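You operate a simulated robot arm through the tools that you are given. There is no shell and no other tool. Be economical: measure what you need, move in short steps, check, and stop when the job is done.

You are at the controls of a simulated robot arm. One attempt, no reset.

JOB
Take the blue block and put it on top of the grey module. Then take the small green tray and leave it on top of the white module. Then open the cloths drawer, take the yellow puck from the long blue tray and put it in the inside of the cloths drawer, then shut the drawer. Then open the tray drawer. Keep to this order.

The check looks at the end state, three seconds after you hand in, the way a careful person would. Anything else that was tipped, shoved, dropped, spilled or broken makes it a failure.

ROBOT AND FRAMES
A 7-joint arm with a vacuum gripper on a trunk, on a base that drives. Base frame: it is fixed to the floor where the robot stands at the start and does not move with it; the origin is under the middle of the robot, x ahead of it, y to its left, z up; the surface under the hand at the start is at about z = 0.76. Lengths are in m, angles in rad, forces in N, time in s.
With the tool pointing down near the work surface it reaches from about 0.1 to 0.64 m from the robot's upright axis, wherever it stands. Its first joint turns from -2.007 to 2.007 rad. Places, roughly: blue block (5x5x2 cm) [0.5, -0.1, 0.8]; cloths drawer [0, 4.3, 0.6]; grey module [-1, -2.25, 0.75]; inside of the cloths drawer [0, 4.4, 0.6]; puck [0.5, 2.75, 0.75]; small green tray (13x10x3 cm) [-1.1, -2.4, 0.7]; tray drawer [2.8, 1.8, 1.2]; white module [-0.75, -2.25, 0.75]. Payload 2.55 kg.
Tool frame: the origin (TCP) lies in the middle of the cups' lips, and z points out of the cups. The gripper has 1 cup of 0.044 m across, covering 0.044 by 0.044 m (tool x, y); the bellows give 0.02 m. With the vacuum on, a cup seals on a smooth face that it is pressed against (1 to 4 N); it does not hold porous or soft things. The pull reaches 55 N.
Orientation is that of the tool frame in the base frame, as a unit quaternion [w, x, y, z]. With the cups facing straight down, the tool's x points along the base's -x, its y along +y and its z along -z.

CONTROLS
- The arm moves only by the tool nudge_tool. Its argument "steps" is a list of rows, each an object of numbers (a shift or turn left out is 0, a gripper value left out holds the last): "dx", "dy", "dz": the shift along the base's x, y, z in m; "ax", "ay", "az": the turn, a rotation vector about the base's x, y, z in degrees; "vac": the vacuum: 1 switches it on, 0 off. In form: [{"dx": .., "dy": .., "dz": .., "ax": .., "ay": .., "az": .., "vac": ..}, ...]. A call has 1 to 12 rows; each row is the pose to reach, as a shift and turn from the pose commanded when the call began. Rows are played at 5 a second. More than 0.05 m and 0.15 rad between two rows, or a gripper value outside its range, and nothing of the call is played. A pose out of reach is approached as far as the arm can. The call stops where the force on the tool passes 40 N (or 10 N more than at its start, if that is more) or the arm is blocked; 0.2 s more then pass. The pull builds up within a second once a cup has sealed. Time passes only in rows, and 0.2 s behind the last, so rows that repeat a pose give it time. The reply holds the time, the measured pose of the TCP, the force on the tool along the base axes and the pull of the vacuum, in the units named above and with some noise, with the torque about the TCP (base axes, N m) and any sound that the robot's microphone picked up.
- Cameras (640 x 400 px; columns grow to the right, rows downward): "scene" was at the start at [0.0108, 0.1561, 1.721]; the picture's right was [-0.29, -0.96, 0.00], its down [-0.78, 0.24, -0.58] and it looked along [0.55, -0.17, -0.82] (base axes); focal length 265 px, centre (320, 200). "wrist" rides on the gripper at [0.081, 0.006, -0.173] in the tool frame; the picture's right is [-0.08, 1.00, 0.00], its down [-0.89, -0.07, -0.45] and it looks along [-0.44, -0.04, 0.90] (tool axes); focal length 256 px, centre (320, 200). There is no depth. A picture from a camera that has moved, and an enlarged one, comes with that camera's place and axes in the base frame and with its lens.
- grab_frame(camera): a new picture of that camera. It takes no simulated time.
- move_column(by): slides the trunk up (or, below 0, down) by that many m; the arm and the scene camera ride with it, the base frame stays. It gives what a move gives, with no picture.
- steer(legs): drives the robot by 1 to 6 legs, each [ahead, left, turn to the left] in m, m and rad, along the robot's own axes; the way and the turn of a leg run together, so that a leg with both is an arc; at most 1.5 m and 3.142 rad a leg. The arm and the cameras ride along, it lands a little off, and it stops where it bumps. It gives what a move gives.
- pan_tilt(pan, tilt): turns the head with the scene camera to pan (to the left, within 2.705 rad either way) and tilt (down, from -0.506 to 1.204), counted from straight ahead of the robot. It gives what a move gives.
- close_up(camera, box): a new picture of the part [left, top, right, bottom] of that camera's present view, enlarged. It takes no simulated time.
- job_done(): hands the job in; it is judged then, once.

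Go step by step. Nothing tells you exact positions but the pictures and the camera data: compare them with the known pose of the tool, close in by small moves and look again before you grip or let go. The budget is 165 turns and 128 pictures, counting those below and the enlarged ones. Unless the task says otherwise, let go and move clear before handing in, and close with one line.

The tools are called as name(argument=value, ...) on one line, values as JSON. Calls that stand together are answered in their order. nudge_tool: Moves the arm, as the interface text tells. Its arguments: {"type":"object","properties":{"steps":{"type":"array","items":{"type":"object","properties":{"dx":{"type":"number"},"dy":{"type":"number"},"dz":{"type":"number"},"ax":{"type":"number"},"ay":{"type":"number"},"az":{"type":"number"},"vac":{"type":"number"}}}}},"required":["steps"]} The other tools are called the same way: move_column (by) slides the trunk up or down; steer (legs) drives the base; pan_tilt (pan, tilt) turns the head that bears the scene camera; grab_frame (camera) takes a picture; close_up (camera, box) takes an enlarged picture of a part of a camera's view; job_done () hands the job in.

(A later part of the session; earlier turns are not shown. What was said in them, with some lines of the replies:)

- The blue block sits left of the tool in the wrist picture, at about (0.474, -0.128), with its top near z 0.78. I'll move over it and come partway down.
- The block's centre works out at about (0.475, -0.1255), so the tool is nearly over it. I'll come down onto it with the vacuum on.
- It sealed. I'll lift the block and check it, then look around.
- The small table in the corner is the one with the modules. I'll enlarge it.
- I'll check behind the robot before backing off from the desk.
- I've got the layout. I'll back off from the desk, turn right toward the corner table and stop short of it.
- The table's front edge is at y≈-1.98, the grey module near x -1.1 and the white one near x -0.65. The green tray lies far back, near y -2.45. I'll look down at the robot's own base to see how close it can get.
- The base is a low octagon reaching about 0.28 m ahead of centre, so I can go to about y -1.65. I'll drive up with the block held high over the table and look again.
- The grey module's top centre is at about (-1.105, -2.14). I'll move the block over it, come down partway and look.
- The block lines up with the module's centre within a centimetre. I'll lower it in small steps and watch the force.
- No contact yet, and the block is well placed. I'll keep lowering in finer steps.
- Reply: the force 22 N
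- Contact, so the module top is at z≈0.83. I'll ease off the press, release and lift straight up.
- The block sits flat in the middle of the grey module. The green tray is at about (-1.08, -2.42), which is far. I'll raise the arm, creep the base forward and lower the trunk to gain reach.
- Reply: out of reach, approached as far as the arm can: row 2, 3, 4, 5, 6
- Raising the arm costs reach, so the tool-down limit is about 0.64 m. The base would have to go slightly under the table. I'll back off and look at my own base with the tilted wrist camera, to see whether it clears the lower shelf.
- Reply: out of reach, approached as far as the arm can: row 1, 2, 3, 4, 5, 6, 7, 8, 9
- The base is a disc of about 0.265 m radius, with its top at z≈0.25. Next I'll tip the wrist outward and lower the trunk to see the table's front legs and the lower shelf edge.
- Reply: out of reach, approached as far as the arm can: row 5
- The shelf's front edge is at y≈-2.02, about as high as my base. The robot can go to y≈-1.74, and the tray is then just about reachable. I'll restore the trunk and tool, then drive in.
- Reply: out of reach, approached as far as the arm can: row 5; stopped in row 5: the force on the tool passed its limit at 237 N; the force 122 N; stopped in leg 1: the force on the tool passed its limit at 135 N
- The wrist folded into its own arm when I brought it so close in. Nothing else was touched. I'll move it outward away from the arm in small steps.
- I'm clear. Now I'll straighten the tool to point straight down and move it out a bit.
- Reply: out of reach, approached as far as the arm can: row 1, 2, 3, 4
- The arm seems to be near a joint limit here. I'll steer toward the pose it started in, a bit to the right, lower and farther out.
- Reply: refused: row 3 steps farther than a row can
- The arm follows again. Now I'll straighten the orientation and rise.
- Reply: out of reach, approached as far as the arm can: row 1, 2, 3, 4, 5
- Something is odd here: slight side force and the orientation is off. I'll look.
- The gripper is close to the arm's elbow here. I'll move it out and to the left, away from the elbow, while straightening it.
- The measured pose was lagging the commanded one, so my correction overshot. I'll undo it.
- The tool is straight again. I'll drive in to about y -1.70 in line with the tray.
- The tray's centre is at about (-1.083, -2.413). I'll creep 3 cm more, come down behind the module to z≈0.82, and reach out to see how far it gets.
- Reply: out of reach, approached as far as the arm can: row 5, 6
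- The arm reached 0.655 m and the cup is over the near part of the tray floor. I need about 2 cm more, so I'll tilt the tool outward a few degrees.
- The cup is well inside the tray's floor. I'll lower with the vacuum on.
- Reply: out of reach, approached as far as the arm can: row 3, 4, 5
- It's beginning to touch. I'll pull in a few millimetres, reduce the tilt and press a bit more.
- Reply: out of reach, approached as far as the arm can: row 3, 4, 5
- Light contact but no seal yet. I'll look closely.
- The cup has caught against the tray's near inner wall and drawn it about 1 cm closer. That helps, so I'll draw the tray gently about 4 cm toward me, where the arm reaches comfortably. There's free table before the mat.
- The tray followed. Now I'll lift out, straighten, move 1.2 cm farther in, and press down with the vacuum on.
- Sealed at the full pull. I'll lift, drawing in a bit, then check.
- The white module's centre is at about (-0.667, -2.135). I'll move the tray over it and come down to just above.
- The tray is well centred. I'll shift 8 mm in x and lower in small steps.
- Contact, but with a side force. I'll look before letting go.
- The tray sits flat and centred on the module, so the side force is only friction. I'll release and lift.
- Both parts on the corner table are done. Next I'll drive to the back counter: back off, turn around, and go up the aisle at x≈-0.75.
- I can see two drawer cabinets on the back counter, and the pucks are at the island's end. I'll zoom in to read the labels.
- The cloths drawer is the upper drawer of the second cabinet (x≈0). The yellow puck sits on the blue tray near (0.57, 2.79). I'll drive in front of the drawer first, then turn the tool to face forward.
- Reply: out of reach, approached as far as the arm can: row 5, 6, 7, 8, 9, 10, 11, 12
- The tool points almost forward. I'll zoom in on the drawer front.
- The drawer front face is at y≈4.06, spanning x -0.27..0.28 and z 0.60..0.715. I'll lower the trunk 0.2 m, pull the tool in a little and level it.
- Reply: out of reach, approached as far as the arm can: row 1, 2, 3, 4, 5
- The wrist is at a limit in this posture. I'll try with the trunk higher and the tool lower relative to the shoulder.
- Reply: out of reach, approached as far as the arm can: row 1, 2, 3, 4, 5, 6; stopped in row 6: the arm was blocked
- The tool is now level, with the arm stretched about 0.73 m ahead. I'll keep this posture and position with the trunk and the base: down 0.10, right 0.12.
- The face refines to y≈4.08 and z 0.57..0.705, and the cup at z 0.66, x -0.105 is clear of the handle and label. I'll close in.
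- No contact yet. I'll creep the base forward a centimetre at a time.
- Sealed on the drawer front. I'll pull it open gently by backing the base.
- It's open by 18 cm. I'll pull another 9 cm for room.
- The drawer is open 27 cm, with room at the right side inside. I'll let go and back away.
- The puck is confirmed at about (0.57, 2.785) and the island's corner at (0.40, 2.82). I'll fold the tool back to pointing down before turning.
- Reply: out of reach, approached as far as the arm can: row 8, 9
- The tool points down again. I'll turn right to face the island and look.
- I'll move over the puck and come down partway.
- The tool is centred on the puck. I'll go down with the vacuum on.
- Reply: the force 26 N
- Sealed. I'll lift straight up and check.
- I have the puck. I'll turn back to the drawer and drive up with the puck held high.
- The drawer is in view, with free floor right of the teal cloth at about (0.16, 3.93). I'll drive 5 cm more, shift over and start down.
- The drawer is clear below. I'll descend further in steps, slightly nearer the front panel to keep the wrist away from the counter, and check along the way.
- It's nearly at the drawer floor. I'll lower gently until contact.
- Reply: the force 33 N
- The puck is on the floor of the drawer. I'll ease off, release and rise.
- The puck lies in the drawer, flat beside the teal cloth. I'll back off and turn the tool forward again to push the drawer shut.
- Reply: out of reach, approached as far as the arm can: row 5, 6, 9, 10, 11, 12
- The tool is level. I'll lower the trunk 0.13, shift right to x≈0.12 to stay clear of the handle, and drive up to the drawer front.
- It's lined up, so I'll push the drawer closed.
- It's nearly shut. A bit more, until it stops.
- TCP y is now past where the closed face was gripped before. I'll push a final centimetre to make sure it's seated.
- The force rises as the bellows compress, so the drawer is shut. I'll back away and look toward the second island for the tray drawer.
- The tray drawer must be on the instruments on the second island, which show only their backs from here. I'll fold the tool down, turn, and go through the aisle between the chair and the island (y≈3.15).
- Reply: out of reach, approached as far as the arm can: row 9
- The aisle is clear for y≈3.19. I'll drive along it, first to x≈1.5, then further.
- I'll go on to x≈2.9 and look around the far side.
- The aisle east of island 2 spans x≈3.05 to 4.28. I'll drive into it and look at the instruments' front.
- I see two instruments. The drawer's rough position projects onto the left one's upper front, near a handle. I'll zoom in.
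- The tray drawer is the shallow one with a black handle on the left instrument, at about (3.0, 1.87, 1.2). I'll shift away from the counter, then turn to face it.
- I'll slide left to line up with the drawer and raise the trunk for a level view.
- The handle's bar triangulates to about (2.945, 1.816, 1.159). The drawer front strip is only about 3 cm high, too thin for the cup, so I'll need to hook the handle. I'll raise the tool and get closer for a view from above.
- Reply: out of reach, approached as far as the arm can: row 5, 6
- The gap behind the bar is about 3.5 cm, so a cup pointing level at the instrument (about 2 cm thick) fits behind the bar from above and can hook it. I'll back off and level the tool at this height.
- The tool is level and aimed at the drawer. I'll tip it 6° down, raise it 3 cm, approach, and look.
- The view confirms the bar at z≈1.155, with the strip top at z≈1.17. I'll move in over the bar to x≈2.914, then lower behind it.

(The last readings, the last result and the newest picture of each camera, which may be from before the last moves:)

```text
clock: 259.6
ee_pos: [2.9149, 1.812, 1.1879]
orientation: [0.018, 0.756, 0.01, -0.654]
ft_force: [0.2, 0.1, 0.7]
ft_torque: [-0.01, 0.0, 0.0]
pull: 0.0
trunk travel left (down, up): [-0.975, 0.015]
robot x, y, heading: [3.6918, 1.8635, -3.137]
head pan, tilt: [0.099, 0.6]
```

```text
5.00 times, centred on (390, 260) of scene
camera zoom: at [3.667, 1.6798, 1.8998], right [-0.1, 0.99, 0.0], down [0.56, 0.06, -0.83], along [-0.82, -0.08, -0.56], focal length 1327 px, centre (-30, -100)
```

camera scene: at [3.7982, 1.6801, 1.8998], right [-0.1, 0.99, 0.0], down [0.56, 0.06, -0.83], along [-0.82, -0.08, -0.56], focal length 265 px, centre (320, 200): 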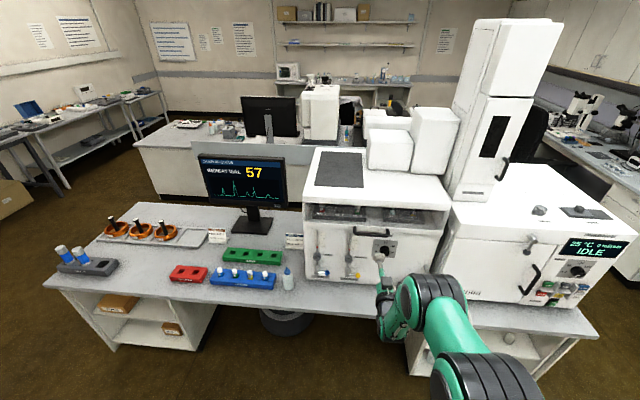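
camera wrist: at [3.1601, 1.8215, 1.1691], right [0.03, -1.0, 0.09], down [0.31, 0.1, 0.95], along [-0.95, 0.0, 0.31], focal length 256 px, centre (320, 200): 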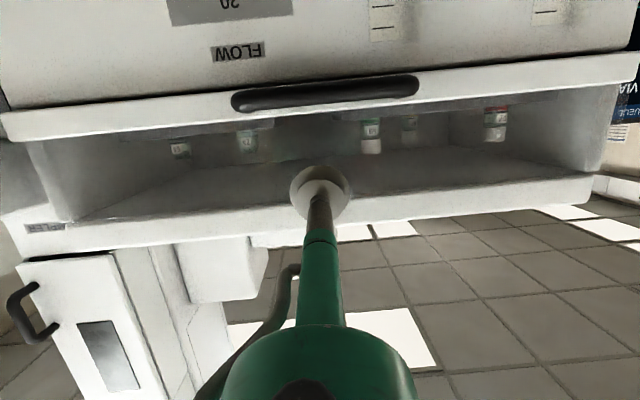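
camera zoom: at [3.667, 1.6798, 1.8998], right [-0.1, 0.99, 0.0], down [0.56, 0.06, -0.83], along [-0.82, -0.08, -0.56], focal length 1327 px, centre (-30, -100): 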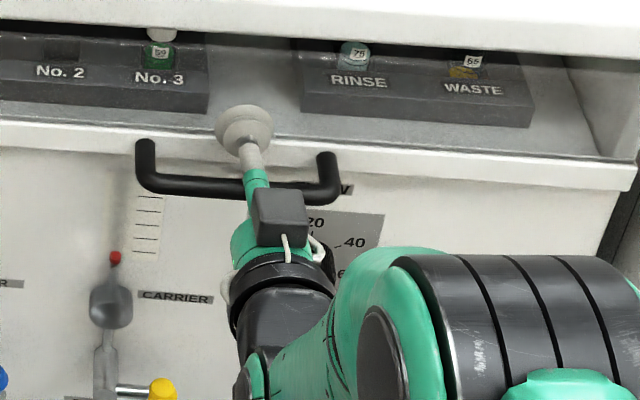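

The cup is right above the gap behind the bar. I'll lower it 2 cm so its rim sits behind the bar.

nudge_tool(steps=[{"dz": -0.006}, {"dz": -0.011}, {"dz": -0.015}, {"dz": -0.019}, {"dz": -0.019}])

close_up(camera="wrist", box=[210, 50, 430, 230])

```text
clock: 260.9
ee_pos: [2.9152, 1.8118, 1.1683]
orientation: [0.019, 0.757, 0.011, -0.653]
ft_force: [-1.0, 0.3, 1.2]
ft_torque: [0.03, -0.01, -0.03]
pull: 0.1
trunk travel left (down, up): [-0.975, 0.015]
robot x, y, heading: [3.6956, 1.8678, -3.136]
head pan, tilt: [0.099, 0.6]
```

```text
2.22 times, centred on (320, 140) of wrist
camera zoom: at [3.0976, 1.8116, 1.1147], right [0.03, -1.0, 0.09], down [0.31, 0.1, 0.95], along [-0.95, 0.0, 0.31], focal length 569 px, centre (320, 333)
```

zoom: 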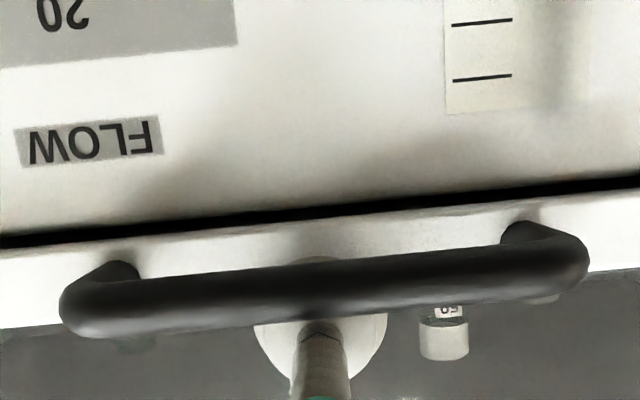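

The cup is squarely behind the bar. I'll pull gently outward and watch the force.

nudge_tool(steps=[{"dx": 0.008}, {"dx": 0.016}, {"dx": 0.024}, {"dx": 0.032}, {"dx": 0.04}, {"dx": 0.04}])

close_up(camera="scene", box=[340, 220, 440, 300])

```text
clock: 262.2
ee_pos: [2.9541, 1.8108, 1.1674]
orientation: [0.019, 0.758, 0.01, -0.652]
ft_force: [-0.3, 0.6, 0.1]
ft_torque: [0.02, 0.01, 0.02]
pull: 0.0
trunk travel left (down, up): [-0.975, 0.015]
robot x, y, heading: [3.696, 1.8648, -3.141]
head pan, tilt: [0.099, 0.6]
```

```text
5.00 times, centred on (390, 260) of scene
camera zoom: at [3.6661, 1.6798, 1.8998], right [-0.1, 0.99, 0.0], down [0.56, 0.06, -0.82], along [-0.82, -0.08, -0.57], focal length 1327 px, centre (-30, -100)
```

zoom: 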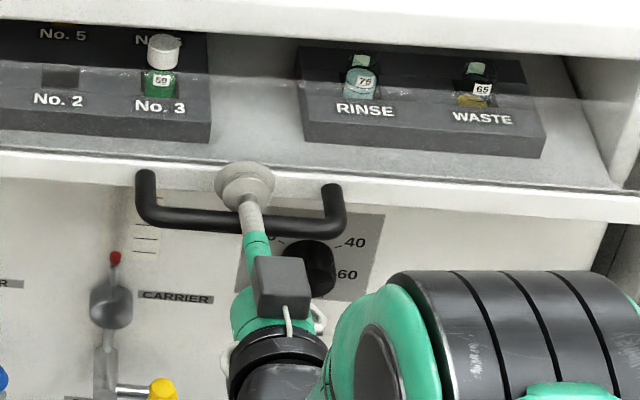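

It's sliding out with almost no force. I'll keep pulling slowly so that the vials stay put.

nudge_tool(steps=[{"dx": 0.01}, {"dx": 0.02}, {"dx": 0.03}, {"dx": 0.04}, {"dx": 0.05}, {"dx": 0.06}, {"dx": 0.07}, {"dx": 0.08}, {"dx": 0.09}, {"dx": 0.1}, {"dx": 0.1}])

close_up(camera="scene", box=[300, 200, 460, 320])

```text
clock: 264.6
ee_pos: [3.0556, 1.8117, 1.1691]
orientation: [0.019, 0.757, 0.011, -0.653]
ft_force: [-0.6, 0.1, 0.3]
ft_torque: [0.03, 0.01, -0.02]
pull: 0.1
trunk travel left (down, up): [-0.975, 0.015]
robot x, y, heading: [3.6911, 1.8639, -3.14]
head pan, tilt: [0.099, 0.6]
```

```text
3.33 times, centred on (380, 260) of scene
camera zoom: at [3.6659, 1.6797, 1.8998], right [-0.1, 0.99, 0.0], down [0.56, 0.06, -0.82], along [-0.82, -0.08, -0.57], focal length 884 px, centre (120, 0)
```

zoom: 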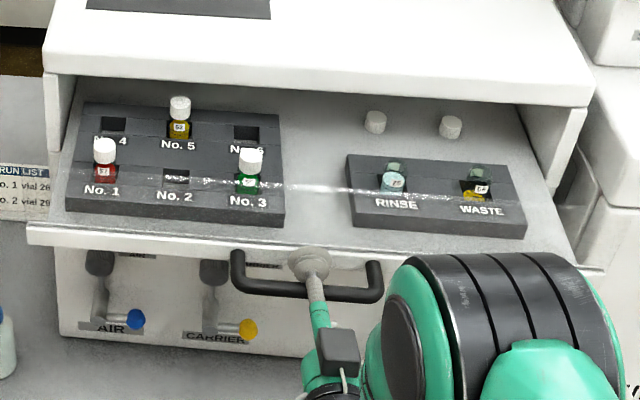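

It's about 13 cm open and everything on it is steady. I'll pull another 10 cm.

nudge_tool(steps=[{"dx": 0.01}, {"dx": 0.02}, {"dx": 0.03}, {"dx": 0.04}, {"dx": 0.05}, {"dx": 0.06}, {"dx": 0.07}, {"dx": 0.08}, {"dx": 0.09}, {"dx": 0.1}, {"dx": 0.1}])

close_up(camera="scene", box=[300, 200, 460, 320])

```text
clock: 267.1
ee_pos: [3.1549, 1.8135, 1.1689]
orientation: [0.019, 0.757, 0.011, -0.653]
ft_force: [-2.2, 0.3, -0.9]
ft_torque: [0.01, 0.06, -0.01]
pull: 0.2
trunk travel left (down, up): [-0.975, 0.015]
robot x, y, heading: [3.6882, 1.8653, -3.14]
head pan, tilt: [0.099, 0.6]
```

```text
3.33 times, centred on (380, 260) of scene
camera zoom: at [3.6656, 1.6798, 1.8998], right [-0.1, 0.99, 0.0], down [0.56, 0.06, -0.82], along [-0.82, -0.08, -0.57], focal length 884 px, centre (120, 0)
```

zoom: 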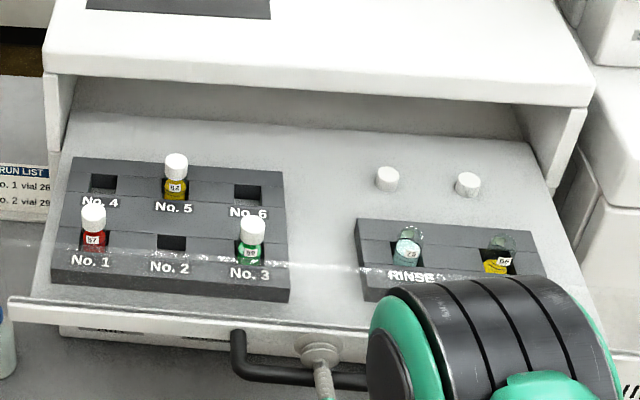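

It's about 23 cm open. I'll pull a bit further in case it isn't at its end.

nudge_tool(steps=[{"dx": 0.01}, {"dx": 0.02}, {"dx": 0.03}, {"dx": 0.04}, {"dx": 0.05}, {"dx": 0.05}])

grab_frame(camera="scene")

```text
clock: 267.6
ee_pos: [3.1628, 1.8119, 1.1724]
orientation: [0.018, 0.753, 0.008, -0.658]
ft_force: [-15.7, 0.6, -3.1]
ft_torque: [0.0, 0.35, 0.0]
pull: 0.0
trunk travel left (down, up): [-0.975, 0.015]
robot x, y, heading: [3.6911, 1.8663, -3.14]
head pan, tilt: [0.099, 0.6]
stopped in row 2: the force on the tool passed its limit at 44 N (the readings are from after the stop); the commanded pose is now the measured one
```

```text
27 pictures are left
camera scene: at [3.6619, 1.6796, 1.8997], right [-0.1, 0.99, 0.0], down [0.56, 0.06, -0.82], along [-0.82, -0.08, -0.57], focal length 265 px, centre (320, 200)
```

scene: 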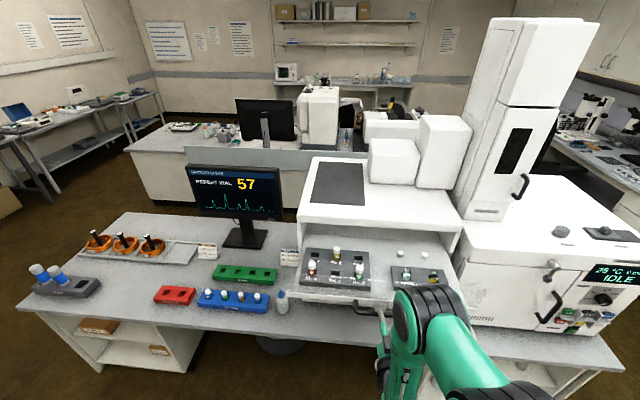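

The drawer is at its end stop. I'll relax the pull, lift the cup out from behind the bar, and back away.

nudge_tool(steps=[{"dx": -0.005}, {"dx": -0.01}, {"dx": -0.01, "dz": 0.01}, {"dx": -0.01, "dz": 0.025}, {"dx": -0.01, "dz": 0.045}, {"dx": -0.01, "dz": 0.065}, {"dx": -0.01, "dz": 0.065}])

grab_frame(camera="wrist")

```text
clock: 269.2
ee_pos: [3.1565, 1.8126, 1.2362]
orientation: [0.018, 0.755, 0.009, -0.656]
ft_force: [0.0, 0.0, 1.4]
ft_torque: [-0.02, 0.0, -0.01]
pull: 0.1
trunk travel left (down, up): [-0.975, 0.015]
robot x, y, heading: [3.6948, 1.8658, -3.14]
head pan, tilt: [0.099, 0.6]
```

```text
26 pictures are left
camera wrist: at [3.34, 1.8113, 1.1811], right [0.03, -1.0, 0.09], down [0.31, 0.1, 0.95], along [-0.95, 0.0, 0.31], focal length 256 px, centre (320, 200)
```

wrist: 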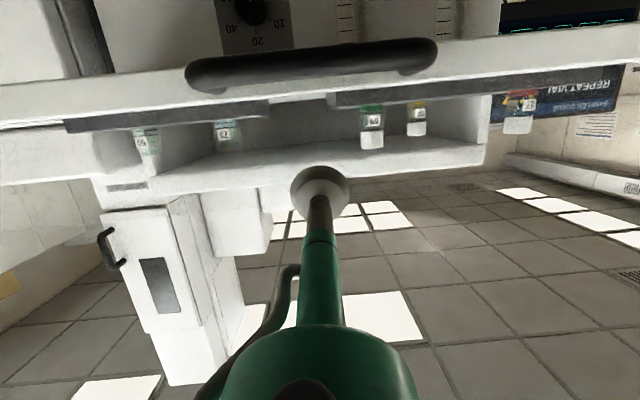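

The cup is clear above the handle. I'll back away.

steer(legs=[[-0.12, 0, 0]])

grab_frame(camera="scene")

close_up(camera="scene", box=[280, 180, 480, 330])

```text
clock: 270.5
ee_pos: [3.2772, 1.8111, 1.2358]
orientation: [0.019, 0.755, 0.01, -0.655]
ft_force: [-0.7, -0.1, 0.1]
ft_torque: [-0.03, 0.01, 0.02]
pull: 0.1
trunk travel left (down, up): [-0.975, 0.015]
robot x, y, heading: [3.8147, 1.8629, -3.137]
head pan, tilt: [0.099, 0.6]
```

```text
25 pictures are left
camera scene: at [3.7855, 1.6801, 1.8998], right [-0.1, 0.99, 0.0], down [0.56, 0.06, -0.82], along [-0.82, -0.08, -0.57], focal length 265 px, centre (320, 200)
```

scene: 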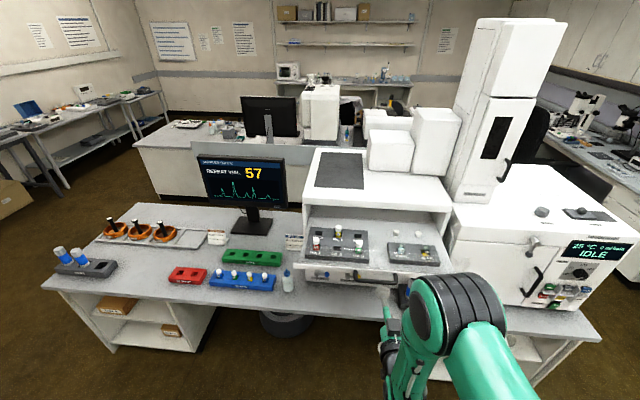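

```text
2.67 times, centred on (380, 255) of scene
camera zoom: at [3.7855, 1.6801, 1.8998], right [-0.1, 0.99, 0.0], down [0.56, 0.06, -0.82], along [-0.82, -0.08, -0.57], focal length 708 px, centre (160, 53)
```

zoom: 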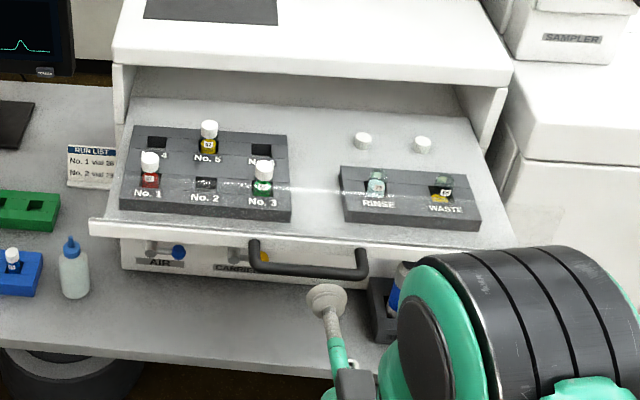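

The tray drawer is fully open with its vials standing, the arm is clear, and every earlier step was checked when I did it. I'm handing in.

job_done()

```text
The job is handed in.
```

The job is handed in with every step done in order: the blue block is on the grey module, the green tray is on the white module, the yellow puck is in the shut cloths drawer, and the tray drawer is open.
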